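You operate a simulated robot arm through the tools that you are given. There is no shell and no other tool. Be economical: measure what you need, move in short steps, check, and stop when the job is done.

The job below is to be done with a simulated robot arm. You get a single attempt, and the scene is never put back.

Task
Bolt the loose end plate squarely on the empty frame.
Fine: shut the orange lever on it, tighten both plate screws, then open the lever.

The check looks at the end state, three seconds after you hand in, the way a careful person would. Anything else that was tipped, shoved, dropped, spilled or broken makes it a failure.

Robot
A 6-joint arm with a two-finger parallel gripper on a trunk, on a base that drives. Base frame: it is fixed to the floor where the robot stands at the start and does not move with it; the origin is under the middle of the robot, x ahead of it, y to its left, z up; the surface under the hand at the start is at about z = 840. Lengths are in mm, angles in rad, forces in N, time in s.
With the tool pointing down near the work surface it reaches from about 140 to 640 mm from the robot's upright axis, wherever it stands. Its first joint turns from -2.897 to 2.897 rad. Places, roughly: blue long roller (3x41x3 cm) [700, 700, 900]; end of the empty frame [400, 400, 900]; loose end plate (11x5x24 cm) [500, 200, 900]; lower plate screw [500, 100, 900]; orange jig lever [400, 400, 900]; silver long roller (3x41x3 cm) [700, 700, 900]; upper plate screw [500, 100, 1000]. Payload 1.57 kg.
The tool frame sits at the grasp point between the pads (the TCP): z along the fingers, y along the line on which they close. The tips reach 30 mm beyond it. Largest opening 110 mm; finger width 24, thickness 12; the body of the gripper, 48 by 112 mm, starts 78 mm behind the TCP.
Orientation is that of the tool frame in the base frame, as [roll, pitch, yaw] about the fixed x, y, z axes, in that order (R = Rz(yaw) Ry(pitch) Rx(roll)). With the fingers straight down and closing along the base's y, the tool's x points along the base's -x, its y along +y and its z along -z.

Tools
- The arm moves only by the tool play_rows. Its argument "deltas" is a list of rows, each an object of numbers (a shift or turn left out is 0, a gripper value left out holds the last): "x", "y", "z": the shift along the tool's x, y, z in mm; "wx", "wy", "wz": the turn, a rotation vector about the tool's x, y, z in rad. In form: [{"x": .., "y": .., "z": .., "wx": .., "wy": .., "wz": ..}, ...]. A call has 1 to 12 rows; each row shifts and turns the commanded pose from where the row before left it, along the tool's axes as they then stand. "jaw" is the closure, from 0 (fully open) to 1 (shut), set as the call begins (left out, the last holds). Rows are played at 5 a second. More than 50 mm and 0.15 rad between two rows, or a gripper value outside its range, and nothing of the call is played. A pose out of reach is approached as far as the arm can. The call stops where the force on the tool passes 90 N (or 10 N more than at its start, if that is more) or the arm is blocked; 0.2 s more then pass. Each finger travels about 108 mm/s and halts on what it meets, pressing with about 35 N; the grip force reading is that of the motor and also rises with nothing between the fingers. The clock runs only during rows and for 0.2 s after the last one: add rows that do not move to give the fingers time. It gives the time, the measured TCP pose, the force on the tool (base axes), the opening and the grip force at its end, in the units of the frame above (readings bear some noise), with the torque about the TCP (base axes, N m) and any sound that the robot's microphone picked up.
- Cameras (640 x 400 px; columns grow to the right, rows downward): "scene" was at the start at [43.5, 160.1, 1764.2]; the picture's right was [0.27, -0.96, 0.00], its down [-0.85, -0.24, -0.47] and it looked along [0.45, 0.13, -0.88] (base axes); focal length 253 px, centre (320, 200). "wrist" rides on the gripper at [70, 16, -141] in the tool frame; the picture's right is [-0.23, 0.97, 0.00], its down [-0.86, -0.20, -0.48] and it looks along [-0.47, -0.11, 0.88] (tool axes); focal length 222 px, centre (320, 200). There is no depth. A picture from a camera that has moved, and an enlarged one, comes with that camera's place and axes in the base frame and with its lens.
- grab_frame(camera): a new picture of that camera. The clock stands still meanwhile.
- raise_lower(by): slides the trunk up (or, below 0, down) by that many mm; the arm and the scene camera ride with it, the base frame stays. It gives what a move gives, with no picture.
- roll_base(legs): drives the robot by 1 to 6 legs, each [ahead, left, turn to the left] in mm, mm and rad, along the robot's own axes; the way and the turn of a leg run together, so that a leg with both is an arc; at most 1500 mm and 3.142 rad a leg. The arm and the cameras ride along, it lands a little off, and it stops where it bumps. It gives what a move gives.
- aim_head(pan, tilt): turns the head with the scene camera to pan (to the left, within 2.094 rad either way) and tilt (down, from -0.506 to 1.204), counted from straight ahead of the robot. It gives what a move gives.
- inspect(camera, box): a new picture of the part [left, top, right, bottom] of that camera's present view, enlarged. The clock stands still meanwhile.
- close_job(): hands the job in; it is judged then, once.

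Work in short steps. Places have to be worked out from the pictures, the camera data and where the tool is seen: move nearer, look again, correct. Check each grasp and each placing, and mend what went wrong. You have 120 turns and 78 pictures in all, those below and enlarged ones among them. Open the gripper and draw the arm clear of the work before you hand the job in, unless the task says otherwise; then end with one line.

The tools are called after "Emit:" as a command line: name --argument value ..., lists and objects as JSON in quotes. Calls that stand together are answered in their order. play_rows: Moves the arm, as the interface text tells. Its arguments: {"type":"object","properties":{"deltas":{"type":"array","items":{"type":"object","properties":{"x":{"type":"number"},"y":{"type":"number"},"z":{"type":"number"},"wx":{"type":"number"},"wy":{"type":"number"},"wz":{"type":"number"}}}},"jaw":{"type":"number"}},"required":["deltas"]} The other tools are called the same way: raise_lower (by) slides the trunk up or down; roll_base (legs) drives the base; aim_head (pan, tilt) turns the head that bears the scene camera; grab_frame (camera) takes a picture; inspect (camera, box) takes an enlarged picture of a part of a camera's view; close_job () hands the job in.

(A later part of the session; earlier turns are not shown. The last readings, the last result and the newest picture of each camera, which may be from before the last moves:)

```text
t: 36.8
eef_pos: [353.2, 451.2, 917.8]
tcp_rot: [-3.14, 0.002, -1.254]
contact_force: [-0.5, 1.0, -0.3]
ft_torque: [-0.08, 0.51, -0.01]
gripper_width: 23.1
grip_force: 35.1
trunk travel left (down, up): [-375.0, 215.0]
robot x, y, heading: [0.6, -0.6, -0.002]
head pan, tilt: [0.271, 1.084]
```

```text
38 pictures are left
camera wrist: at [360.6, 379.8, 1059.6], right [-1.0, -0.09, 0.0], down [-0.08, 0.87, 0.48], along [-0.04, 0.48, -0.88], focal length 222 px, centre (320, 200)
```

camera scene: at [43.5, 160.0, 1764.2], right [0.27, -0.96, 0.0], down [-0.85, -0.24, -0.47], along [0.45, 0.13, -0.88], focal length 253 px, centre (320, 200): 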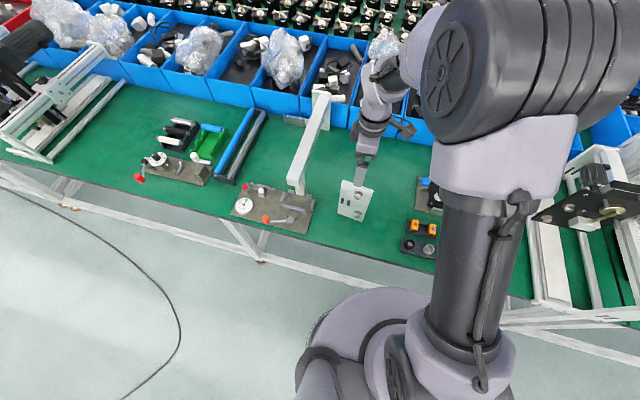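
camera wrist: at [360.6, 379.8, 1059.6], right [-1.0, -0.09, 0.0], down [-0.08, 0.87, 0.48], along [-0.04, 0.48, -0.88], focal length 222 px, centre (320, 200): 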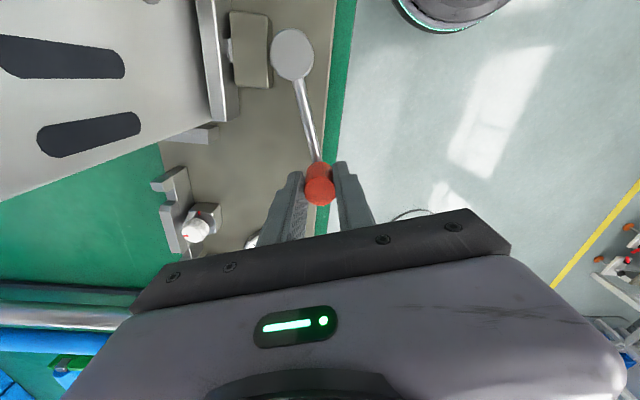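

The knob is gripped (23 mm). I try swinging the lever a little along its arc about the vertical pivot, toward -x, watching the force and the bar.

Emit:
play_rows --deltas '[{"y": 5.7, "x": 0.2, "wz": -0.065}, {"y": 5.7, "x": 0.2, "wz": -0.065}, {}]'

Emit:
grab_frame --camera "wrist"

```text
t: 37.6
eef_pos: [349.6, 449.7, 918.3]
tcp_rot: [-3.138, 0.002, -1.12]
contact_force: [44.9, 12.0, -5.5]
ft_torque: [-0.13, -0.53, -0.12]
gripper_width: 23.4
grip_force: 35.6
trunk travel left (down, up): [-375.0, 215.0]
robot x, y, heading: [0.9, 2.9, -0.003]
head pan, tilt: [0.271, 1.084]
```

```text
37 pictures are left
camera wrist: at [366.1, 378.5, 1059.4], right [-0.98, -0.22, 0.0], down [-0.19, 0.85, 0.48], along [-0.1, 0.47, -0.88], focal length 222 px, centre (320, 200)
```

wrist: 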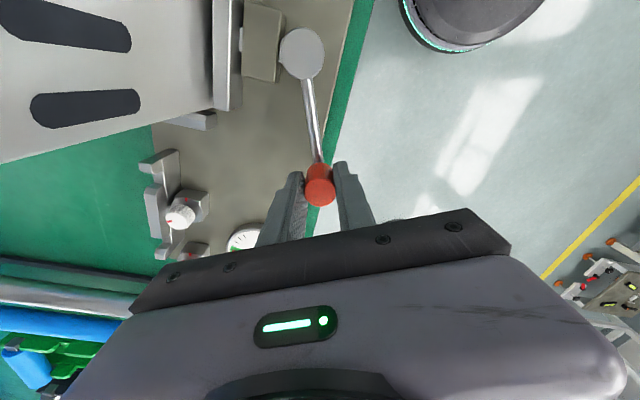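

It resists at 46 N, so that side is the stop. I swing it the other way, toward +x.

Emit:
play_rows --deltas '[{"y": -5.7, "x": 0.2, "wz": 0.065}, {"y": -5.7, "x": 0.2, "wz": 0.065}, {"y": -5.7, "x": 0.2, "wz": 0.065}, {"y": -5.7, "x": 0.2, "wz": 0.065}, {}]'

Emit:
grab_frame --camera "wrist"

```text
t: 38.8
eef_pos: [364.0, 455.5, 917.7]
tcp_rot: [3.141, -0.002, -1.383]
contact_force: [-7.2, 2.2, -10.1]
ft_torque: [-0.09, 0.13, -0.56]
gripper_width: 23.4
grip_force: 35.0
trunk travel left (down, up): [-375.0, 215.0]
robot x, y, heading: [-1.5, -1.0, 0.003]
head pan, tilt: [0.271, 1.084]
```

```text
36 pictures are left
camera wrist: at [361.2, 383.1, 1059.9], right [-1.0, 0.04, 0.0], down [0.04, 0.88, 0.48], along [0.02, 0.48, -0.88], focal length 222 px, centre (320, 200)
```

wrist: 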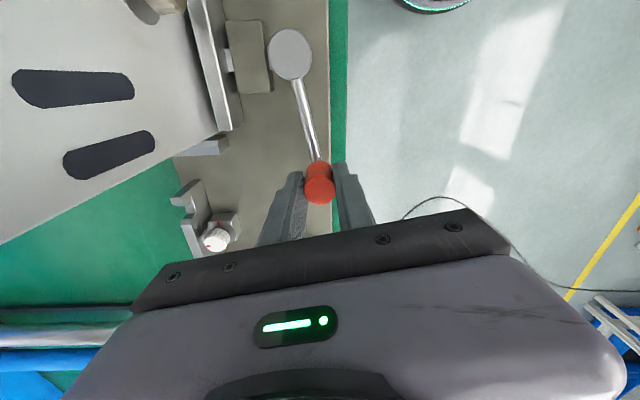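

It moves freely this way. I continue the swing and watch the bar.

Emit:
play_rows --deltas '[{"y": -5.7, "x": 0.2, "wz": 0.065}, {"y": -5.7, "x": 0.2, "wz": 0.065}, {"y": -5.7, "x": 0.2, "wz": 0.065}, {"y": -5.7, "x": 0.2, "wz": 0.065}, {}]'

Emit:
grab_frame --camera "wrist"

```text
t: 40.0
eef_pos: [387.8, 456.4, 919.4]
tcp_rot: [-3.14, -0.002, -1.642]
contact_force: [-1.8, -2.6, -17.6]
ft_torque: [-0.2, 0.55, -0.16]
gripper_width: 23.1
grip_force: 35.2
trunk travel left (down, up): [-375.0, 215.0]
robot x, y, heading: [-2.5, -1.4, -0.003]
head pan, tilt: [0.271, 1.084]
```

```text
35 pictures are left
camera wrist: at [367.5, 387.5, 1060.0], right [-0.96, 0.3, 0.0], down [0.26, 0.84, 0.48], along [0.14, 0.46, -0.88], focal length 222 px, centre (320, 200)
```

wrist: 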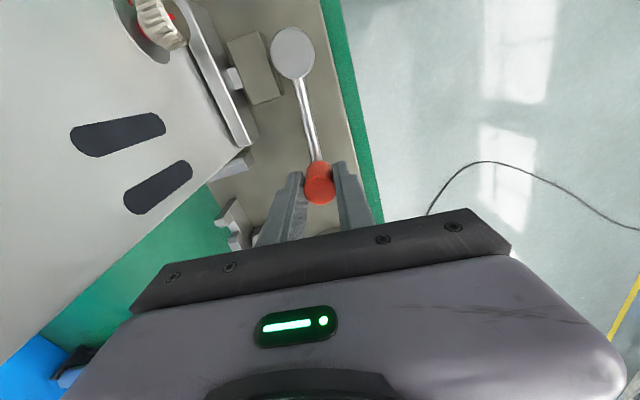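

The bar is advancing toward the plate. The downward force suggests the knob drops slightly, so I follow that, and I tilt the hand away from the plate as the swing goes on.

Emit:
play_rows --deltas '[{"z": 3, "wy": 0.07}, {"x": 0.5, "y": -6, "z": 0.7, "wy": 0.07}, {"x": 0.5, "y": -6, "z": 0.7, "wy": 0.06}, {"x": 1.2, "y": -5.6, "z": 0.5}, {"x": 1.2, "y": -5.6, "z": 0.5}, {}]'

Emit:
grab_frame --camera "wrist"

```text
t: 41.4
eef_pos: [408.2, 451.0, 914.4]
tcp_rot: [-3.136, -0.198, -1.64]
contact_force: [12.5, 29.4, 7.4]
ft_torque: [0.69, 0.43, 0.11]
gripper_width: 23.4
grip_force: 36.1
out of reach, approached as far as the arm can: row 4
trunk travel left (down, up): [-375.0, 215.0]
robot x, y, heading: [-0.0, -1.9, 0.0]
head pan, tilt: [0.271, 1.084]
```

```text
34 pictures are left
camera wrist: at [389.1, 410.0, 1067.8], right [-0.96, 0.29, -0.05], down [0.26, 0.92, 0.3], along [0.13, 0.28, -0.95], focal length 222 px, centre (320, 200)
```

wrist: 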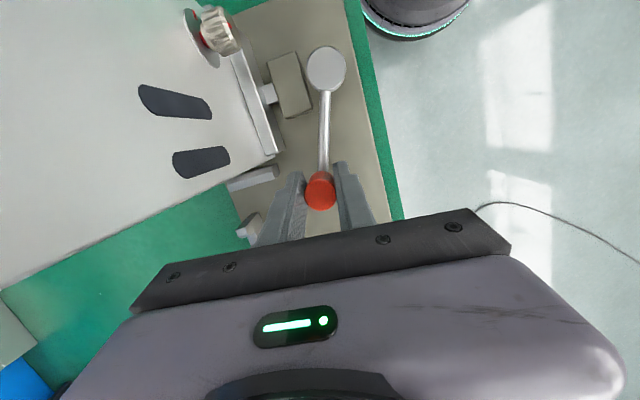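

Emit:
inspect --camera "wrist" --box '[180, 20, 380, 220]'

Emit:
inspect --camera "scene" --box '[220, 160, 350, 240]'

```text
2.00 times, centred on (280, 120) of wrist
camera zoom: at [389.1, 410.0, 1067.8], right [-0.96, 0.29, -0.05], down [0.26, 0.92, 0.3], along [0.13, 0.28, -0.95], focal length 444 px, centre (400, 360)
```

zoom: 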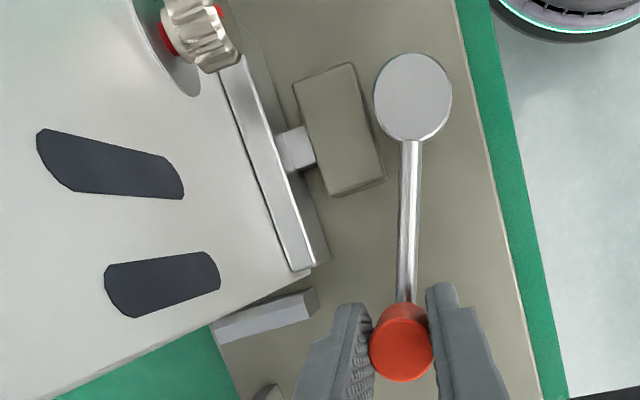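

```text
4.92 times, centred on (285, 200) of scene
camera zoom: at [44.9, 163.9, 1763.8], right [0.27, -0.96, 0.0], down [-0.85, -0.24, -0.47], along [0.45, 0.12, -0.88], focal length 1244 px, centre (492, 200)
```

zoom: 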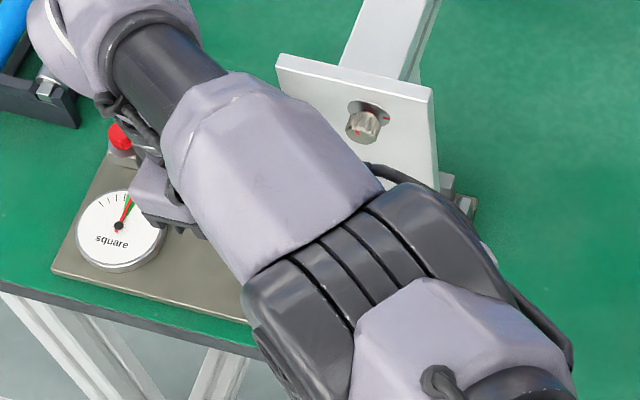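

The bar is now almost touching the plate. I continue a few mm to feel where it firms up.

Emit:
play_rows --deltas '[{"x": -0.8, "y": -6.3}, {"x": 1.8, "y": -5.7}, {}]'

Emit:
inspect --camera "wrist" --box '[180, 20, 380, 220]'

```text
t: 42.2
eef_pos: [415.7, 444.7, 915.8]
tcp_rot: [-3.141, -0.202, -1.641]
contact_force: [14.5, 22.3, -9.1]
ft_torque: [0.42, -0.05, 0.21]
gripper_width: 22.9
grip_force: 35.9
out of reach, approached as far as the arm can: row 1
trunk travel left (down, up): [-375.0, 215.0]
robot x, y, heading: [1.5, 1.9, 0.001]
head pan, tilt: [0.271, 1.084]
```

```text
2.00 times, centred on (280, 120) of wrist
camera zoom: at [397.0, 404.2, 1068.1], right [-0.96, 0.29, -0.05], down [0.26, 0.92, 0.3], along [0.13, 0.27, -0.95], focal length 444 px, centre (400, 360)
```

zoom: 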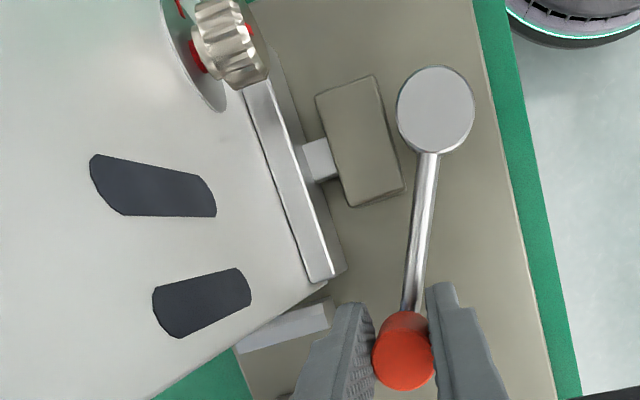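

I'm at the edge of reach here. I release the knob, lift, and drive the base left to get a better arm position.

Emit:
play_rows --deltas '[{}, {}, {}]' --jaw 0.5

Emit:
play_rows --deltas '[{"z": -40}, {"z": -40}, {"z": -40}, {"z": -40}, {"z": -45}, {"z": -45}, {"wy": -0.1}, {"wy": -0.1}]'

Emit:
roll_base --legs '[[0, 200, 0]]'

Emit:
grab_frame --camera "wrist"

Emit:
grab_frame --camera "scene"

```text
t: 43.0
eef_pos: [412.7, 442.5, 916.9]
tcp_rot: [-3.14, -0.199, -1.643]
contact_force: [0.3, -0.2, -0.3]
ft_torque: [0.02, 0.02, 0.02]
gripper_width: 55.0
grip_force: 0.1
trunk travel left (down, up): [-375.0, 215.0]
robot x, y, heading: [1.3, 2.9, 0.001]
head pan, tilt: [0.271, 1.084]
```

```text
t: 44.8
eef_pos: [412.9, 493.5, 1160.0]
tcp_rot: [-3.141, 0.002, -1.642]
contact_force: [0.2, -0.4, -1.1]
ft_torque: [-0.01, -0.02, -0.02]
gripper_width: 55.3
grip_force: 0.1
out of reach, approached as far as the arm can: row 2, 6
trunk travel left (down, up): [-375.0, 215.0]
robot x, y, heading: [2.0, -0.9, -0.004]
head pan, tilt: [0.271, 1.084]
```

```text
t: 46.4
eef_pos: [412.1, 697.9, 1159.2]
tcp_rot: [-3.139, 0.001, -1.64]
contact_force: [-0.6, 0.5, -0.9]
ft_torque: [0.01, -0.03, -0.03]
gripper_width: 55.0
grip_force: 0.0
trunk travel left (down, up): [-375.0, 215.0]
robot x, y, heading: [-1.4, 204.3, 0.001]
head pan, tilt: [0.271, 1.084]
```

```text
30 pictures are left
camera wrist: at [391.3, 629.5, 1301.6], right [-0.96, 0.29, 0.0], down [0.26, 0.84, 0.48], along [0.14, 0.46, -0.88], focal length 222 px, centre (320, 200)
```

wrist: 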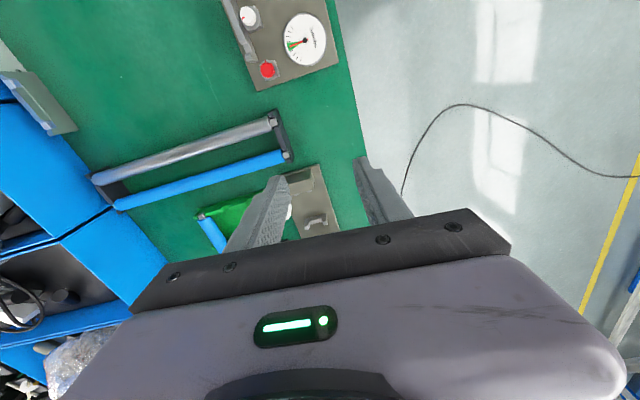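

```text
29 pictures are left
camera scene: at [43.1, 364.9, 1764.1], right [0.27, -0.96, 0.0], down [-0.85, -0.24, -0.47], along [0.45, 0.13, -0.88], focal length 253 px, centre (320, 200)
```

scene: 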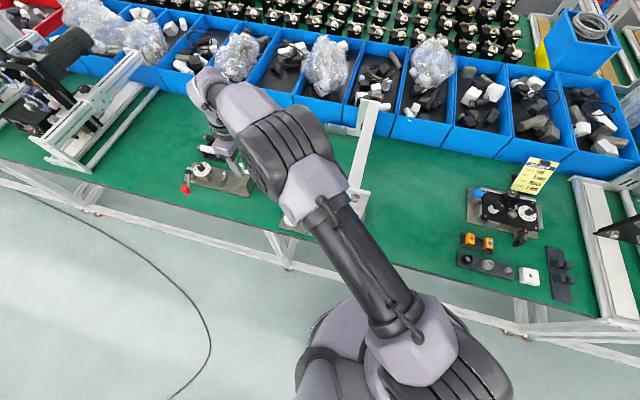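

The base is now at y=204. I'll push the knob with closed fingers from its outer side; first I move over and look at where the lever is.

Emit:
play_rows --deltas '[{"x": 38.4, "y": 3.5}, {"x": 38.4, "y": 3.5}, {"x": 38.4, "y": 3.5}, {"x": 38.4, "y": 3.5}, {"x": 38.4, "y": 3.5}, {"x": 38.4, "y": 3.5}, {"wz": -0.07}, {"z": 45}, {"z": 45}, {"z": 45}, {}]' --jaw 1

Emit:
grab_frame --camera "wrist"

```text
t: 48.8
eef_pos: [374.9, 471.7, 1024.7]
tcp_rot: [-3.14, 0.0, -1.567]
contact_force: [0.2, 0.3, -0.2]
ft_torque: [0.02, -0.03, -0.01]
gripper_width: 0.1
grip_force: 21.4
trunk travel left (down, up): [-375.0, 215.0]
robot x, y, heading: [-3.3, 204.9, 0.005]
head pan, tilt: [0.271, 1.084]
```

```text
28 pictures are left
camera wrist: at [359.1, 401.2, 1166.7], right [-0.97, 0.23, 0.0], down [0.2, 0.86, 0.48], along [0.11, 0.47, -0.88], focal length 222 px, centre (320, 200)
```

wrist: 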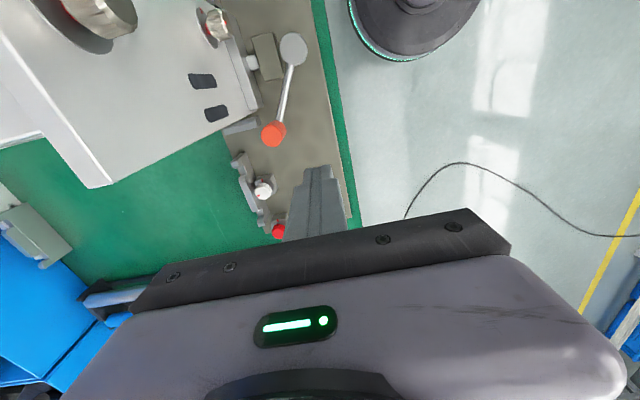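

The lever is at about θ=59°, with the knob near (425,441). I lower the closed fingers beside it, on the outer side, and push it further shut.

Emit:
play_rows --deltas '[{"z": 40}, {"z": 40}, {"z": 32}, {"x": 8, "y": -14.5}, {"x": 8, "y": -12}, {}]'

Emit:
play_rows --deltas '[{"x": 2, "y": -4}, {"x": 2, "y": -4}, {"x": 2, "y": -4}, {}]'

Emit:
grab_frame --camera "wrist"

```text
t: 50.2
eef_pos: [399.8, 453.2, 911.7]
tcp_rot: [-3.141, 0.0, -1.57]
contact_force: [-1.0, -1.5, -0.6]
ft_torque: [-0.02, -0.01, -0.02]
gripper_width: 0.0
grip_force: 21.5
trunk travel left (down, up): [-375.0, 215.0]
robot x, y, heading: [2.3, 203.5, 0.0]
head pan, tilt: [0.271, 1.084]
```

```text
t: 51.2
eef_pos: [403.3, 451.9, 911.2]
tcp_rot: [-3.141, -0.007, -1.568]
contact_force: [-72.4, 52.2, -4.7]
ft_torque: [1.59, 2.23, -0.19]
gripper_width: 0.1
grip_force: 21.0
trunk travel left (down, up): [-375.0, 215.0]
robot x, y, heading: [0.6, 205.7, -0.001]
head pan, tilt: [0.271, 1.084]
```

```text
27 pictures are left
camera wrist: at [388.7, 382.3, 1055.1], right [-0.97, 0.22, 0.0], down [0.2, 0.86, 0.47], along [0.11, 0.46, -0.88], focal length 222 px, centre (320, 200)
```

wrist: 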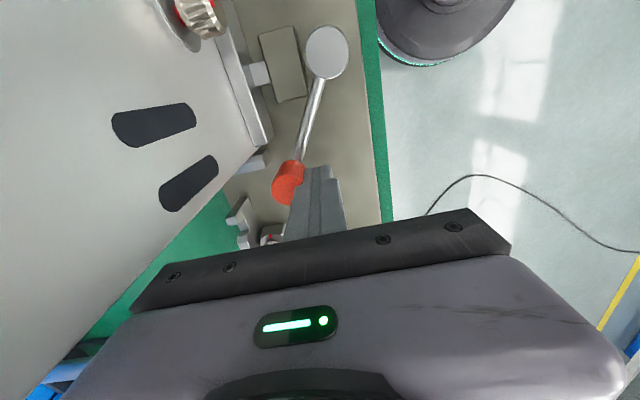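

The force jumps to about 89 N with no further motion, so the lever is shut against its stop. I back off, raise the hand, and drive the base back a little for horizontal access to the screws.

Emit:
play_rows --deltas '[{"x": -8, "y": 15}, {"x": -15, "y": 15}, {"z": -45}, {"z": -45}, {"z": -45}, {"z": -45}, {"y": 30}, {"y": 30}]' --jaw 0.4

Emit:
roll_base --legs '[[-120, 0, 0]]'

Emit:
play_rows --deltas '[{"wx": 0.1428}, {"wx": 0.1428}, {"wx": 0.1428}, {"wx": 0.1428}, {"wx": 0.1428}, {"wx": 0.1428}, {"wx": 0.1428}, {"wx": 0.1428}, {"wx": 0.1428}, {"wx": 0.1428}, {"wx": 0.1428}]'

Emit:
grab_frame --camera "wrist"

```text
t: 53.0
eef_pos: [323.0, 471.4, 1092.3]
tcp_rot: [-3.138, 0.001, -1.569]
contact_force: [-0.8, -0.9, -0.2]
ft_torque: [0.0, -0.02, -0.01]
gripper_width: 65.8
grip_force: 0.0
trunk travel left (down, up): [-375.0, 215.0]
robot x, y, heading: [-1.0, 206.4, 0.001]
head pan, tilt: [0.271, 1.084]
```

```text
t: 54.3
eef_pos: [201.7, 470.4, 1091.8]
tcp_rot: [-3.138, -0.001, -1.57]
contact_force: [-0.4, 0.8, -0.3]
ft_torque: [0.0, -0.04, 0.0]
gripper_width: 66.1
grip_force: 0.0
trunk travel left (down, up): [-375.0, 215.0]
robot x, y, heading: [-125.0, 202.0, -0.001]
head pan, tilt: [0.271, 1.084]
```

```text
t: 56.7
eef_pos: [202.1, 471.8, 1091.4]
tcp_rot: [-1.569, 0.0, -1.57]
contact_force: [0.1, -0.4, 0.8]
ft_torque: [-0.03, 0.01, 0.0]
gripper_width: 65.8
grip_force: 0.1
trunk travel left (down, up): [-375.0, 215.0]
robot x, y, heading: [-121.0, 201.9, 0.004]
head pan, tilt: [0.271, 1.084]
```

```text
26 pictures are left
camera wrist: at [61.7, 400.9, 1075.9], right [0.0, 0.23, -0.97], down [-0.48, 0.85, 0.2], along [0.88, 0.47, 0.11], focal length 222 px, centre (320, 200)
```

wrist: 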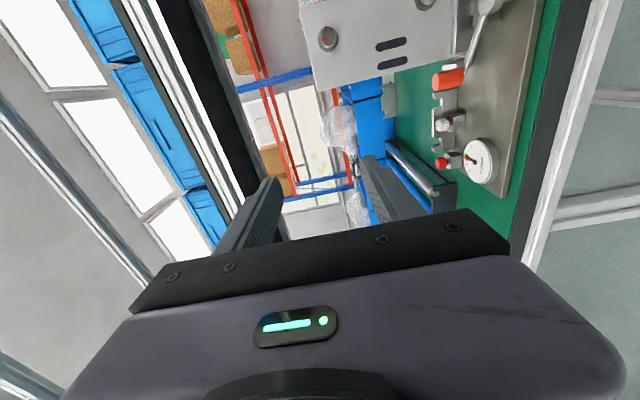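

The view is good: the tool points at the plate with vertical closing. I approach in front of the upper screw and check alignment.

Emit:
play_rows --deltas '[{"x": 40, "y": 12}, {"x": 40, "y": 12}, {"x": 30, "y": 13}, {"z": 42}, {"z": 42}, {"z": 42}, {"z": 42}, {}]'

Emit:
grab_frame --camera "wrist"

```text
t: 58.5
eef_pos: [284.5, 419.0, 1054.3]
tcp_rot: [-1.571, 0.0, -1.581]
contact_force: [0.6, -0.2, -0.5]
ft_torque: [0.0, -0.01, 0.01]
gripper_width: 65.8
grip_force: 0.1
out of reach, approached as far as the arm can: row 4, 5, 6, 7
trunk travel left (down, up): [-375.0, 215.0]
robot x, y, heading: [-125.6, 203.3, 0.002]
head pan, tilt: [0.271, 1.084]
```

```text
25 pictures are left
camera wrist: at [143.6, 349.8, 1038.7], right [0.0, 0.23, -0.97], down [-0.47, 0.86, 0.2], along [0.88, 0.46, 0.11], focal length 222 px, centre (320, 200)
```

wrist: 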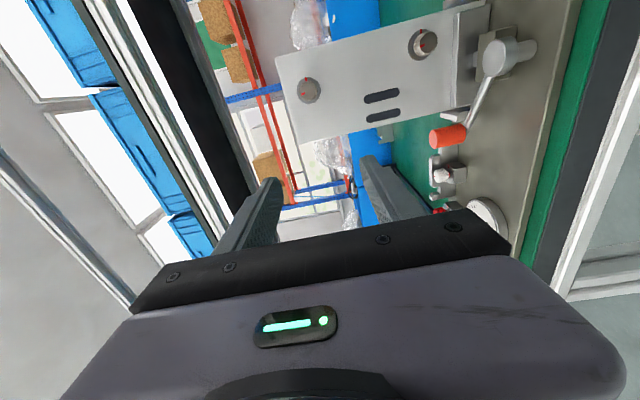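

The arm solver is stuck near its inner limits here, so I drive the base instead: forward 80 and right 58, with the hand held as it is.

Emit:
roll_base --legs '[[0, -58, 0], [80, 0, 0]]'

Emit:
grab_frame --camera "wrist"

```text
t: 60.1
eef_pos: [364.9, 362.4, 1054.0]
tcp_rot: [-1.572, 0.001, -1.582]
contact_force: [0.5, -0.8, 0.0]
ft_torque: [0.0, -0.03, 0.03]
gripper_width: 65.9
grip_force: 0.1
trunk travel left (down, up): [-375.0, 215.0]
robot x, y, heading: [-41.5, 145.8, -0.002]
head pan, tilt: [0.271, 1.084]
```

```text
24 pictures are left
camera wrist: at [223.6, 292.6, 1038.4], right [0.0, 0.23, -0.97], down [-0.47, 0.86, 0.2], along [0.88, 0.46, 0.11], focal length 222 px, centre (320, 200)
```

wrist: 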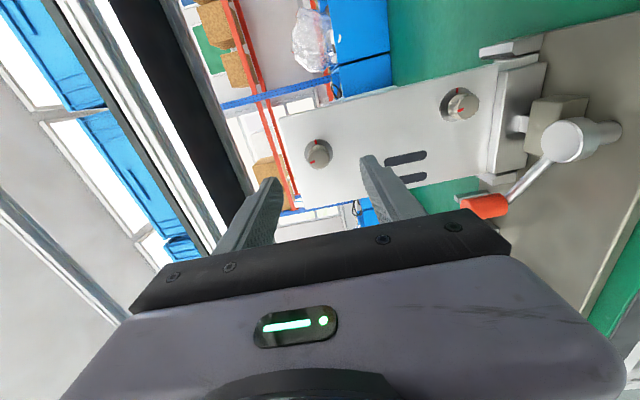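

Emit:
play_rows --deltas '[{"x": 5, "wy": -0.011}, {"z": 20}, {"z": 20}, {}]'

Emit:
grab_frame --camera "wrist"

```text
t: 61.1
eef_pos: [380.3, 381.5, 1053.3]
tcp_rot: [-1.574, -0.001, -1.576]
contact_force: [-0.5, -0.1, 0.5]
ft_torque: [0.0, 0.0, 0.02]
gripper_width: 66.0
grip_force: 0.1
out of reach, approached as far as the arm can: row 1, 2, 3
trunk travel left (down, up): [-375.0, 215.0]
robot x, y, heading: [-40.7, 143.5, 0.004]
head pan, tilt: [0.271, 1.084]
```

```text
23 pictures are left
camera wrist: at [239.0, 310.7, 1038.2], right [0.0, 0.23, -0.97], down [-0.47, 0.86, 0.2], along [0.88, 0.46, 0.11], focal length 222 px, centre (320, 200)
```

wrist: 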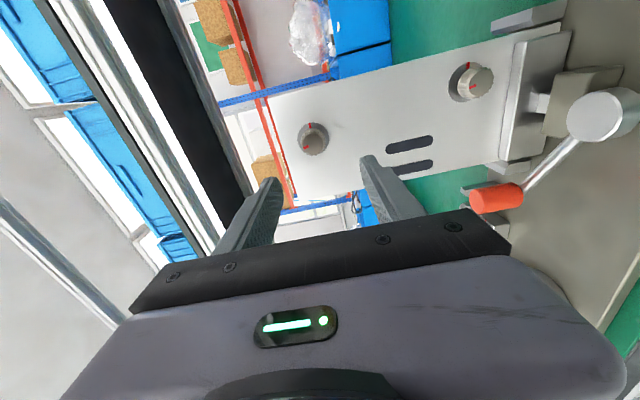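

The arm seems limited by wrist roll at this bearing. I roll the tool forward 0.75 rad toward neutral and test whether the pose frees up.

Emit:
play_rows --deltas '[{"wz": 0.15}, {"wz": 0.15}, {"wz": 0.15}, {"wz": 0.15}, {"wz": 0.15}, {}]'

Emit:
play_rows --deltas '[{"x": 7.3, "y": -6.8}, {"x": 7.3, "y": -6.8}, {}]'

```text
t: 62.5
eef_pos: [380.0, 381.2, 1053.9]
tcp_rot: [-1.578, 0.75, -1.579]
contact_force: [0.3, -0.1, 0.8]
ft_torque: [0.03, 0.0, 0.01]
gripper_width: 66.2
grip_force: 0.1
trunk travel left (down, up): [-375.0, 215.0]
robot x, y, heading: [-40.5, 145.4, 0.003]
head pan, tilt: [0.271, 1.084]
```

```text
t: 63.3
eef_pos: [369.3, 369.1, 1053.5]
tcp_rot: [-1.577, 0.751, -1.579]
contact_force: [0.8, 0.2, 1.1]
ft_torque: [-0.05, -0.03, -0.02]
gripper_width: 65.7
grip_force: 0.1
out of reach, approached as far as the arm can: row 1, 2
trunk travel left (down, up): [-375.0, 215.0]
robot x, y, heading: [-43.3, 147.2, 0.003]
head pan, tilt: [0.271, 1.084]
```

The pattern looks like the wrist passing its singular pose because the shoulder is too high. I retreat, raise the hand, and lower the trunk so the forearm comes from below.

Emit:
roll_base --legs '[[-150, 0, 0]]'

Emit:
play_rows --deltas '[{"x": -30.7, "y": -32.9}, {"x": -30.7, "y": -32.9}, {"x": -30.7, "y": -32.9}, {"x": -30.7, "y": -32.9}, {}]'

Emit:
raise_lower --by -250

```text
t: 64.7
eef_pos: [219.8, 369.9, 1054.0]
tcp_rot: [-1.573, 0.751, -1.58]
contact_force: [-0.5, 0.4, 0.1]
ft_torque: [0.0, -0.02, -0.02]
gripper_width: 66.3
grip_force: 0.1
trunk travel left (down, up): [-375.0, 215.0]
robot x, y, heading: [-191.7, 148.9, 0.0]
head pan, tilt: [0.271, 1.084]
```

```text
t: 65.9
eef_pos: [220.8, 371.0, 1232.2]
tcp_rot: [-1.574, 0.749, -1.579]
contact_force: [0.5, -0.2, -0.3]
ft_torque: [-0.01, -0.04, 0.0]
gripper_width: 65.9
grip_force: 0.0
trunk travel left (down, up): [-375.0, 215.0]
robot x, y, heading: [-190.1, 143.9, -0.0]
head pan, tilt: [0.271, 1.084]
```

```text
t: 68.4
eef_pos: [220.7, 371.9, 982.3]
tcp_rot: [-1.576, 0.751, -1.581]
contact_force: [-0.9, 0.9, 0.3]
ft_torque: [0.04, 0.04, 0.03]
gripper_width: 65.9
grip_force: 0.1
trunk travel left (down, up): [-125.0, 465.0]
robot x, y, heading: [-192.0, 147.2, 0.0]
head pan, tilt: [0.271, 1.084]
```

Emit:
play_rows --deltas '[{"x": -19, "y": -31.4}, {"x": -19, "y": -31.4}, {"z": 40}, {"z": 40}, {"z": 40}, {"z": 25}, {}]'

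Emit:
grab_frame --camera "wrist"

```text
t: 70.0
eef_pos: [352.7, 391.5, 1069.7]
tcp_rot: [-1.584, 0.75, -1.592]
contact_force: [0.6, -0.4, -1.5]
ft_torque: [0.03, -0.02, -0.03]
gripper_width: 65.9
grip_force: 0.1
out of reach, approached as far as the arm can: row 3, 4, 5, 6
trunk travel left (down, up): [-125.0, 465.0]
robot x, y, heading: [-191.8, 143.9, 0.002]
head pan, tilt: [0.271, 1.084]
```

```text
22 pictures are left
camera wrist: at [211.3, 352.5, 1013.1], right [0.01, 0.83, -0.56], down [-0.47, 0.5, 0.73], along [0.89, 0.25, 0.39], focal length 222 px, centre (320, 200)
```

wrist: 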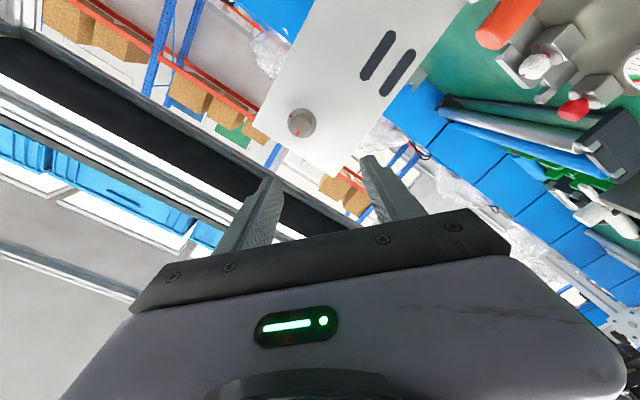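

Lowering the trunk extended the reach, so the limit is simply distance. I retract the hand and drive the base closer.

Emit:
play_rows --deltas '[{"z": -40}, {"z": -40}, {"z": -40}, {"z": -40}, {}]'

Emit:
roll_base --legs '[[150, 0, 0]]'

Emit:
play_rows --deltas '[{"x": 14, "y": -12}, {"x": 14, "y": -12}, {}]'

```text
t: 71.2
eef_pos: [191.3, 390.3, 1072.6]
tcp_rot: [-1.574, 0.75, -1.58]
contact_force: [-0.6, 0.7, -0.4]
ft_torque: [-0.06, -0.01, -0.06]
gripper_width: 65.8
grip_force: 0.0
trunk travel left (down, up): [-125.0, 465.0]
robot x, y, heading: [-189.5, 144.7, 0.006]
head pan, tilt: [0.271, 1.084]
```

```text
t: 72.6
eef_pos: [339.8, 391.8, 1071.8]
tcp_rot: [-1.577, 0.752, -1.578]
contact_force: [-0.4, -0.4, -0.7]
ft_torque: [0.0, 0.02, 0.02]
gripper_width: 66.0
grip_force: 0.0
trunk travel left (down, up): [-125.0, 465.0]
robot x, y, heading: [-41.8, 145.3, 0.0]
head pan, tilt: [0.271, 1.084]
```

```text
t: 73.4
eef_pos: [346.4, 367.7, 1066.5]
tcp_rot: [-1.575, 0.75, -1.582]
contact_force: [0.5, 0.1, 0.0]
ft_torque: [-0.01, -0.02, -0.02]
gripper_width: 65.8
grip_force: 0.0
out of reach, approached as far as the arm can: row 2
trunk travel left (down, up): [-125.0, 465.0]
robot x, y, heading: [-40.2, 145.5, 0.008]
head pan, tilt: [0.271, 1.084]
```

The limit seems to come from reaching sideways with this wrist posture. I retreat, return to the neutral tool-down posture, line the base up squarely with the screw (y≈358), and pitch up again from there.

Emit:
roll_base --legs '[[-170, 0, 0]]'

Emit:
play_rows --deltas '[{"wz": 0.137}, {"wz": 0.137}, {"wz": 0.137}, {"wz": 0.137}, {"wz": 0.137}, {"wz": 0.137}, {}]'

Emit:
play_rows --deltas '[{"wy": 0.1428}, {"wy": 0.1428}, {"wy": 0.1428}, {"wy": 0.1428}, {"wy": 0.1428}, {"wy": 0.1428}, {"wy": 0.1428}, {"wy": 0.1428}, {"wy": 0.1428}, {"wy": 0.1428}, {"wy": 0.1428}, {}]'

Emit:
roll_base --legs '[[0, 210, 0]]'

```text
t: 74.9
eef_pos: [176.0, 368.3, 1067.4]
tcp_rot: [-1.574, 0.752, -1.579]
contact_force: [-0.3, -0.1, 0.6]
ft_torque: [0.0, 0.0, -0.03]
gripper_width: 65.7
grip_force: 0.1
trunk travel left (down, up): [-125.0, 465.0]
robot x, y, heading: [-212.9, 145.1, 0.001]
head pan, tilt: [0.271, 1.084]
```

```text
t: 76.5
eef_pos: [177.2, 367.8, 1067.7]
tcp_rot: [2.369, 1.567, 2.363]
contact_force: [-0.2, -0.2, 0.4]
ft_torque: [-0.03, 0.01, -0.02]
gripper_width: 66.0
grip_force: 0.0
trunk travel left (down, up): [-125.0, 465.0]
robot x, y, heading: [-218.5, 142.7, 0.005]
head pan, tilt: [0.271, 1.084]
```

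```text
t: 79.1
eef_pos: [177.6, 370.9, 1066.2]
tcp_rot: [3.141, -0.004, 3.136]
contact_force: [0.8, 0.3, 0.7]
ft_torque: [-0.02, -0.01, 0.03]
gripper_width: 66.4
grip_force: 0.1
out of reach, approached as far as the arm can: row 1
trunk travel left (down, up): [-125.0, 465.0]
robot x, y, heading: [-211.4, 144.2, 0.002]
head pan, tilt: [0.271, 1.084]
```

```text
t: 80.7
eef_pos: [174.6, 588.5, 1067.3]
tcp_rot: [3.141, -0.001, 3.14]
contact_force: [-0.7, -0.4, -0.7]
ft_torque: [-0.05, -0.04, 0.0]
gripper_width: 66.5
grip_force: 0.1
trunk travel left (down, up): [-125.0, 465.0]
robot x, y, heading: [-213.2, 360.4, 0.011]
head pan, tilt: [0.271, 1.084]
```

Emit:
play_rows --deltas '[{"x": -18.7, "y": -38}, {"x": -18.7, "y": -38}, {"x": -18.7, "y": -38}, {"x": -18.7, "y": -38}, {"x": -18.7, "y": -38}, {"x": -18.7, "y": -38}, {}]'

Emit:
play_rows --deltas '[{"wy": -0.1428}, {"wy": -0.1428}, {"wy": -0.1428}, {"wy": -0.1428}, {"wy": -0.1428}, {"wy": -0.1428}, {"wy": -0.1428}, {"wy": -0.1428}, {"wy": -0.1428}, {"wy": -0.1428}, {"wy": -0.1428}, {}]'

Emit:
grab_frame --camera "wrist"

```text
t: 82.3
eef_pos: [285.0, 359.9, 1067.3]
tcp_rot: [3.14, -0.002, 3.14]
contact_force: [-0.3, -0.3, 0.6]
ft_torque: [0.01, 0.01, -0.01]
gripper_width: 66.1
grip_force: 0.0
trunk travel left (down, up): [-125.0, 465.0]
robot x, y, heading: [-213.9, 359.8, 0.008]
head pan, tilt: [0.271, 1.084]
```

```text
t: 84.9
eef_pos: [314.4, 357.4, 1066.6]
tcp_rot: [2.517, 1.568, 2.513]
contact_force: [-0.8, 0.3, -0.2]
ft_torque: [0.01, -0.02, -0.03]
gripper_width: 66.2
grip_force: 0.1
out of reach, approached as far as the arm can: row 8, 9, 10
trunk travel left (down, up): [-125.0, 465.0]
robot x, y, heading: [-212.8, 363.5, 0.011]
head pan, tilt: [0.271, 1.084]
```

```text
21 pictures are left
camera wrist: at [173.7, 373.6, 998.0], right [0.0, 0.97, 0.23], down [-0.48, -0.2, 0.86], along [0.88, -0.11, 0.46], focal length 222 px, centre (320, 200)
```

wrist: 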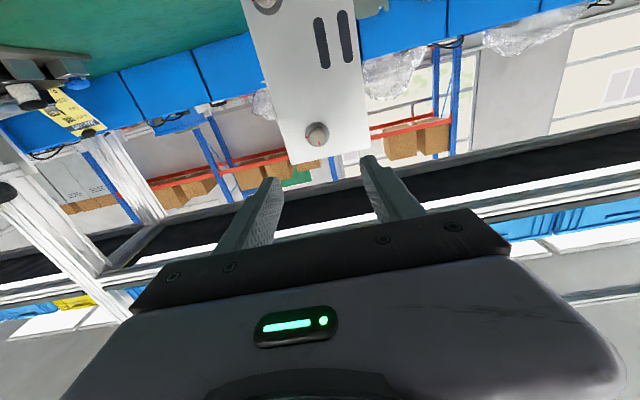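

The horizontal pose works squarely in front. The upper screw head is at about (432,357.5,1048); I lower 19 mm and advance.

Emit:
play_rows --deltas '[{"x": 19}, {"z": 35}, {"z": 35}, {}]'

Emit:
grab_frame --camera "wrist"

```text
t: 85.9
eef_pos: [385.4, 359.1, 1046.2]
tcp_rot: [2.741, 1.567, 2.741]
contact_force: [1.1, -0.4, 0.2]
ft_torque: [-0.02, 0.01, 0.03]
gripper_width: 66.2
grip_force: 0.1
trunk travel left (down, up): [-125.0, 465.0]
robot x, y, heading: [-216.6, 355.7, 0.012]
head pan, tilt: [0.271, 1.084]
```

```text
20 pictures are left
camera wrist: at [244.6, 374.8, 978.8], right [0.0, 0.97, 0.23], down [-0.48, -0.2, 0.86], along [0.88, -0.11, 0.46], focal length 222 px, centre (320, 200)
```

wrist: 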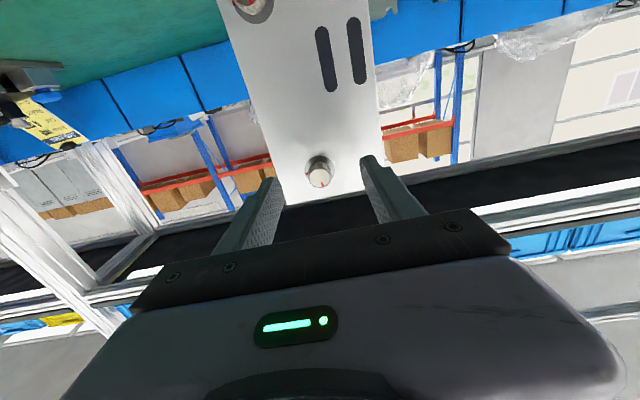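

Emit:
play_rows --deltas '[{"x": -2, "y": -2}, {"z": 14}, {"z": 12}, {}]'

Emit:
play_rows --deltas '[{}, {}, {}, {}]' --jaw 1

Emit:
inspect --camera "wrist" --box '[220, 60, 420, 240]'

```text
t: 86.9
eef_pos: [410.7, 357.5, 1049.5]
tcp_rot: [2.686, 1.567, 2.686]
contact_force: [-0.3, -0.1, 0.5]
ft_torque: [-0.03, 0.02, 0.0]
gripper_width: 66.1
grip_force: 0.0
trunk travel left (down, up): [-125.0, 465.0]
robot x, y, heading: [-213.5, 358.1, 0.012]
head pan, tilt: [0.271, 1.084]
```

```text
t: 87.9
eef_pos: [410.8, 357.2, 1050.6]
tcp_rot: [2.731, 1.565, 2.732]
contact_force: [-0.4, 0.7, 0.0]
ft_torque: [0.0, 0.04, 0.02]
gripper_width: 20.8
grip_force: 34.3
trunk travel left (down, up): [-125.0, 465.0]
robot x, y, heading: [-214.4, 359.0, 0.01]
head pan, tilt: [0.271, 1.084]
```

```text
2.22 times, centred on (320, 150) of wrist
camera zoom: at [269.9, 372.8, 980.7], right [0.0, 0.97, 0.23], down [-0.48, -0.2, 0.86], along [0.88, -0.11, 0.46], focal length 494 px, centre (320, 311)
```

zoom: 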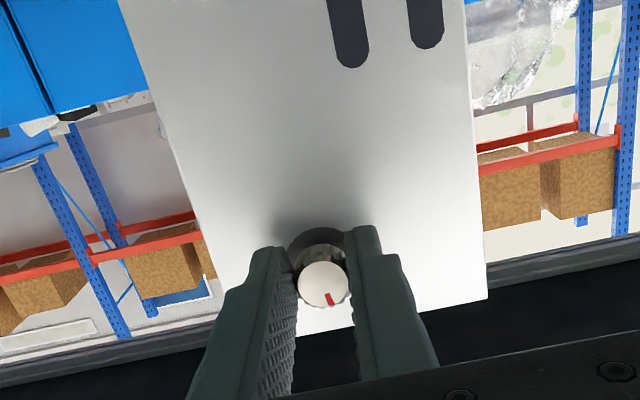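

The upper screw head is gripped (20.8 mm). I turn it clockwise as seen from its head (+wz).

Emit:
play_rows --deltas '[{"wz": 0.14}, {"wz": 0.14}, {"wz": 0.14}, {"wz": 0.14}, {"wz": 0.14}, {"wz": 0.14}, {"wz": 0.14}, {"wz": 0.14}, {}]'

Emit:
inspect --camera "wrist" --box '[220, 60, 420, 240]'

```text
t: 89.9
eef_pos: [409.6, 358.3, 1053.1]
tcp_rot: [1.567, 0.45, 1.571]
contact_force: [2.8, 11.5, 27.6]
ft_torque: [-0.13, -0.69, 0.85]
gripper_width: 21.0
grip_force: 34.1
trunk travel left (down, up): [-125.0, 465.0]
robot x, y, heading: [-211.0, 357.5, 0.009]
head pan, tilt: [0.271, 1.084]
```

```text
2.22 times, centred on (320, 150) of wrist
camera zoom: at [268.7, 427.2, 1036.6], right [0.0, 0.22, 0.98], down [-0.48, -0.86, 0.19], along [0.88, -0.47, 0.11], focal length 494 px, centre (320, 311)
```

zoom: 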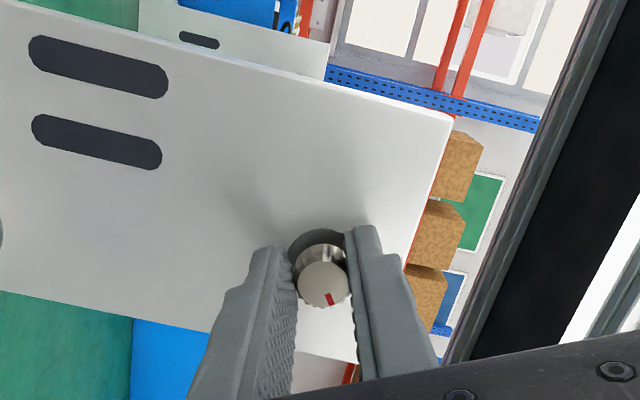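

The screw turns with the hand. I recenter by about 3 mm to relieve the side force and keep turning.

Emit:
play_rows --deltas '[{"y": 3.3}, {"wz": 0.14}, {"wz": 0.14}, {"wz": 0.14}, {"wz": 0.14}, {"wz": 0.14}, {"wz": 0.14}, {"wz": 0.14}, {"wz": 0.14}, {}]'

```text
t: 92.1
eef_pos: [408.2, 356.8, 1054.2]
tcp_rot: [1.572, -0.671, 1.568]
contact_force: [3.2, -2.8, 27.6]
ft_torque: [-0.23, -0.77, -0.3]
gripper_width: 20.8
grip_force: 33.7
trunk travel left (down, up): [-125.0, 465.0]
robot x, y, heading: [-215.4, 355.8, 0.006]
head pan, tilt: [0.271, 1.084]
```

Emit:
play_rows --deltas '[{"x": 1.86, "y": 2.35}, {"wz": 0.14}, {"wz": 0.14}, {"wz": 0.14}, {"wz": 0.14}, {"wz": 0.14}, {"wz": 0.14}, {}]'

Emit:
inspect --camera "wrist" --box '[220, 60, 420, 240]'

```text
t: 93.1
eef_pos: [417.6, 364.9, 1062.5]
tcp_rot: [1.675, -1.019, 1.456]
contact_force: [-30.6, 2.5, -0.9]
ft_torque: [-0.12, -0.34, -0.59]
gripper_width: 21.1
grip_force: 34.6
out of reach, approached as far as the arm can: row 4
trunk travel left (down, up): [-125.0, 465.0]
robot x, y, heading: [-215.6, 357.5, 0.005]
head pan, tilt: [0.271, 1.084]
stopped in row 4: the force on the tool passed its limit at 118 N (the readings are from after the stop); the commanded pose is now the measured one
```

```text
2.22 times, centred on (320, 150) of wrist
camera zoom: at [281.7, 389.7, 1138.6], right [-0.01, -0.95, 0.31], down [-0.53, -0.26, -0.81], along [0.85, -0.17, -0.5], focal length 494 px, centre (320, 311)
```

zoom: 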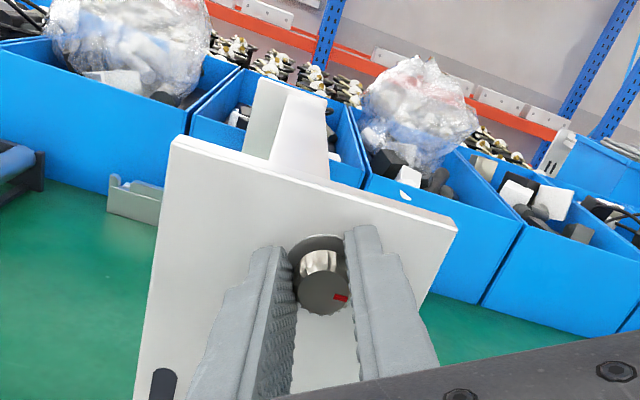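

The wrist hit its turn limit and lurched. I open the jaw, back away, and check the plate and dial.

Emit:
play_rows --deltas '[{}, {}, {}]' --jaw 0.4

Emit:
play_rows --deltas '[{"z": -25}, {"z": -25}, {}]'

Emit:
grab_frame --camera "wrist"

Emit:
grab_frame --camera "scene"

```text
t: 93.9
eef_pos: [416.7, 366.5, 1063.5]
tcp_rot: [1.674, -1.019, 1.459]
contact_force: [-49.3, 13.0, -18.0]
ft_torque: [0.01, -0.58, -0.43]
gripper_width: 47.6
grip_force: 0.1
trunk travel left (down, up): [-125.0, 465.0]
robot x, y, heading: [-215.7, 356.8, 0.009]
head pan, tilt: [0.271, 1.084]
```

```text
t: 94.7
eef_pos: [385.2, 372.9, 1079.9]
tcp_rot: [1.685, -1.011, 1.446]
contact_force: [-0.5, -0.1, 0.6]
ft_torque: [0.01, -0.03, 0.03]
gripper_width: 66.0
grip_force: 0.1
out of reach, approached as far as the arm can: row 1, 2
trunk travel left (down, up): [-125.0, 465.0]
robot x, y, heading: [-213.7, 359.7, 0.001]
head pan, tilt: [0.271, 1.084]
```

```text
16 pictures are left
camera wrist: at [249.7, 398.8, 1157.4], right [-0.01, -0.95, 0.32], down [-0.54, -0.27, -0.8], along [0.84, -0.18, -0.51], focal length 222 px, centre (320, 200)
```

wrist: 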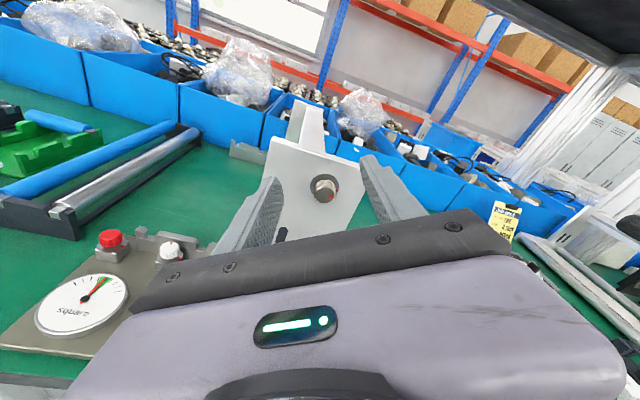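

```text
15 pictures are left
camera scene: at [-173.6, 519.1, 1514.2], right [0.27, -0.96, 0.0], down [-0.85, -0.24, -0.47], along [0.45, 0.13, -0.88], focal length 253 px, centre (320, 200)
```

scene: 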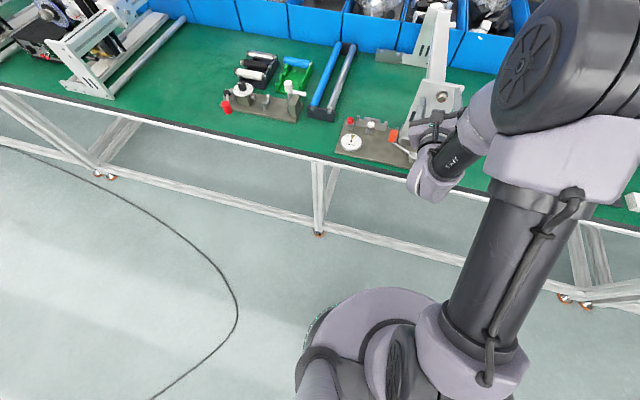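

Emit:
inspect --camera "wrist" --box '[20, 130, 360, 340]'

```text
1.88 times, centred on (190, 235) of wrist
camera zoom: at [249.7, 398.8, 1157.4], right [-0.01, -0.95, 0.32], down [-0.54, -0.27, -0.8], along [0.84, -0.18, -0.51], focal length 418 px, centre (565, 134)
```

zoom: 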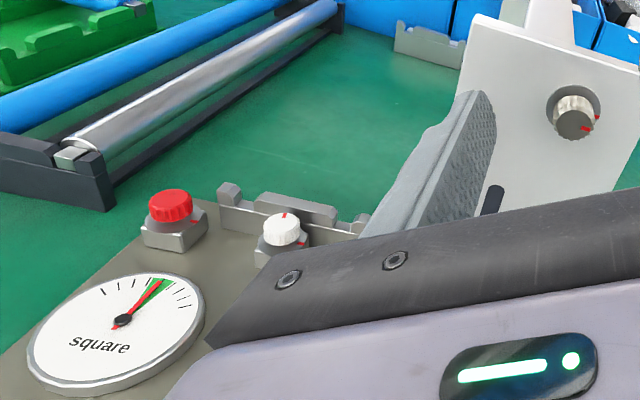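

The needle is still in the green and the plate is undisturbed. The screw has only turned about 2 rad, so I unwind the wrist for the next grip.

Emit:
play_rows --deltas '[{"z": -10, "wz": -0.14}, {"wz": -0.14}, {"wz": -0.14}, {"wz": -0.14}, {"wz": -0.14}, {"wz": -0.14}, {"wy": 0.0656, "wx": -0.008}, {"wz": -0.14}, {"wz": -0.14}, {"wz": -0.14}, {"wz": -0.14}, {"wz": -0.14}]'

Emit:
play_rows --deltas '[{"wz": -0.14}, {"wz": -0.14}, {"wz": -0.14}, {"wz": -0.14}, {"wz": -0.14}, {"wz": -0.14}, {"wz": -0.14}, {"wz": -0.14}, {"wz": -0.14}, {"wz": -0.14}, {"wz": -0.14}, {"wz": -0.14}]'

```text
t: 97.3
eef_pos: [375.2, 373.0, 1079.6]
tcp_rot: [1.611, 0.517, 1.629]
contact_force: [-0.5, 0.1, 0.7]
ft_torque: [0.0, 0.0, 0.02]
gripper_width: 66.0
grip_force: 0.0
trunk travel left (down, up): [-125.0, 465.0]
robot x, y, heading: [-218.5, 356.3, 0.004]
head pan, tilt: [0.271, 1.084]
```

```text
t: 99.9
eef_pos: [376.5, 373.5, 1080.0]
tcp_rot: [-1.631, 0.944, -1.58]
contact_force: [-0.5, 0.3, -0.5]
ft_torque: [0.02, 0.04, 0.01]
gripper_width: 65.7
grip_force: 0.1
trunk travel left (down, up): [-125.0, 465.0]
robot x, y, heading: [-217.4, 356.6, 0.003]
head pan, tilt: [0.271, 1.084]
```

Emit:
play_rows --deltas '[{"wx": 0.0526, "wy": -0.0054}, {"x": 30.5, "y": 2.3}, {"wz": -0.14}, {"wz": -0.14}, {"wz": -0.14}, {"wz": -0.14}, {"wz": -0.14}, {"wz": -0.14}, {"wz": -0.14}, {"wz": -0.14}, {"wz": -0.14}, {"wz": -0.14}]'

Emit:
grab_frame --camera "wrist"

```text
t: 102.5
eef_pos: [376.6, 356.8, 1052.0]
tcp_rot: [-1.57, -0.455, -1.573]
contact_force: [0.4, 0.0, 0.6]
ft_torque: [0.0, -0.01, -0.02]
gripper_width: 65.8
grip_force: 0.0
trunk travel left (down, up): [-125.0, 465.0]
robot x, y, heading: [-217.1, 358.2, 0.008]
head pan, tilt: [0.271, 1.084]
```

```text
13 pictures are left
camera wrist: at [235.5, 286.1, 1069.5], right [0.0, -0.22, -0.97], down [-0.48, 0.86, -0.2], along [0.88, 0.47, -0.11], focal length 222 px, centre (320, 200)
```

wrist: 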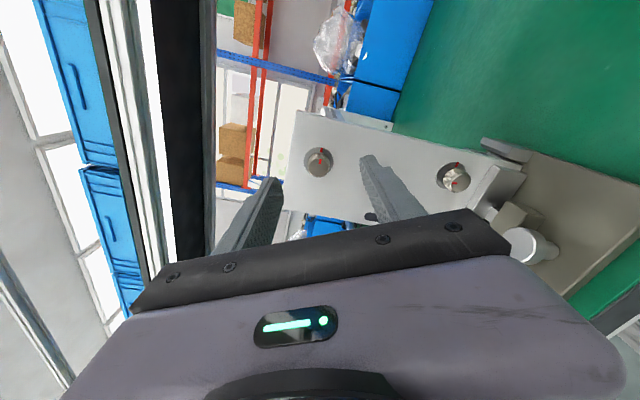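

Triangulating the two views puts the upper screw axis at about y=354.5, z=1055.4. I correct, advance, grip, and turn again.

Emit:
play_rows --deltas '[{"x": 3.6, "y": -2}, {"z": 19}, {"z": 19}, {}]'

Emit:
play_rows --deltas '[{}, {}, {}, {}]' --jaw 1

Emit:
play_rows --deltas '[{"wz": 0.14}, {"wz": 0.14}, {"wz": 0.14}, {"wz": 0.14}, {"wz": 0.14}, {"wz": 0.14}, {"wz": 0.14}, {"wz": 0.14}, {"wz": 0.14}, {"wz": 0.14}, {}]'

```text
t: 103.5
eef_pos: [411.8, 353.7, 1056.6]
tcp_rot: [-1.568, -0.454, -1.573]
contact_force: [-0.2, 0.8, 0.8]
ft_torque: [0.04, 0.01, -0.02]
gripper_width: 66.2
grip_force: 0.0
trunk travel left (down, up): [-125.0, 465.0]
robot x, y, heading: [-215.3, 356.1, 0.01]
head pan, tilt: [0.271, 1.084]
```

```text
t: 104.5
eef_pos: [413.0, 354.0, 1055.7]
tcp_rot: [-1.57, -0.455, -1.574]
contact_force: [-0.2, -0.9, 0.6]
ft_torque: [-0.02, -0.13, 0.02]
gripper_width: 20.5
grip_force: 34.8
trunk travel left (down, up): [-125.0, 465.0]
robot x, y, heading: [-215.1, 359.4, 0.012]
head pan, tilt: [0.271, 1.084]
```

```text
t: 106.9
eef_pos: [414.5, 355.7, 1056.5]
tcp_rot: [-1.569, 0.948, -1.569]
contact_force: [-1.7, 0.3, -3.8]
ft_torque: [-0.07, -0.21, 0.14]
gripper_width: 20.7
grip_force: 34.1
trunk travel left (down, up): [-125.0, 465.0]
robot x, y, heading: [-214.0, 356.4, 0.007]
head pan, tilt: [0.271, 1.084]
```

Alignment is excellent, with almost no side force. I continue turning.

Emit:
play_rows --deltas '[{"wz": 0.14}, {"wz": 0.14}, {"wz": 0.14}, {"wz": 0.14}, {"wz": 0.14}, {"wz": 0.14}, {"wz": 0.14}, {"wz": 0.14}, {"wz": 0.14}, {"wz": 0.14}, {"wz": 0.14}, {}]'

Emit:
play_rows --deltas '[{"wz": 0.14}, {"wz": 0.14}, {"wz": 0.14}, {"wz": 0.14}, {"wz": 0.14}, {"wz": 0.14}, {"wz": 0.14}, {"wz": 0.14}, {}]'

Emit:
inspect --camera "wrist" --box '[220, 60, 420, 240]'

```text
t: 109.5
eef_pos: [413.4, 354.1, 1056.9]
tcp_rot: [1.57, 0.652, 1.568]
contact_force: [0.8, 0.2, -0.9]
ft_torque: [-0.05, -0.19, 0.1]
gripper_width: 20.8
grip_force: 33.9
trunk travel left (down, up): [-125.0, 465.0]
robot x, y, heading: [-215.7, 357.4, 0.007]
head pan, tilt: [0.271, 1.084]
```

```text
t: 111.5
eef_pos: [415.0, 354.3, 1056.2]
tcp_rot: [1.572, -0.466, 1.57]
contact_force: [-5.4, -0.7, -12.8]
ft_torque: [-0.33, 0.41, -0.16]
gripper_width: 20.1
grip_force: 33.9
trunk travel left (down, up): [-125.0, 465.0]
robot x, y, heading: [-218.1, 359.0, 0.006]
head pan, tilt: [0.271, 1.084]
```

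```text
2.22 times, centred on (320, 150) of wrist
camera zoom: at [273.7, 408.6, 1103.1], right [0.0, -0.64, 0.77], down [-0.48, -0.67, -0.56], along [0.88, -0.37, -0.31], focal length 494 px, centre (320, 311)
```

zoom: 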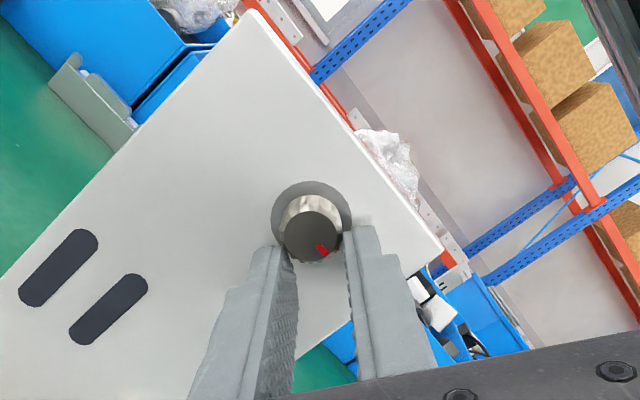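

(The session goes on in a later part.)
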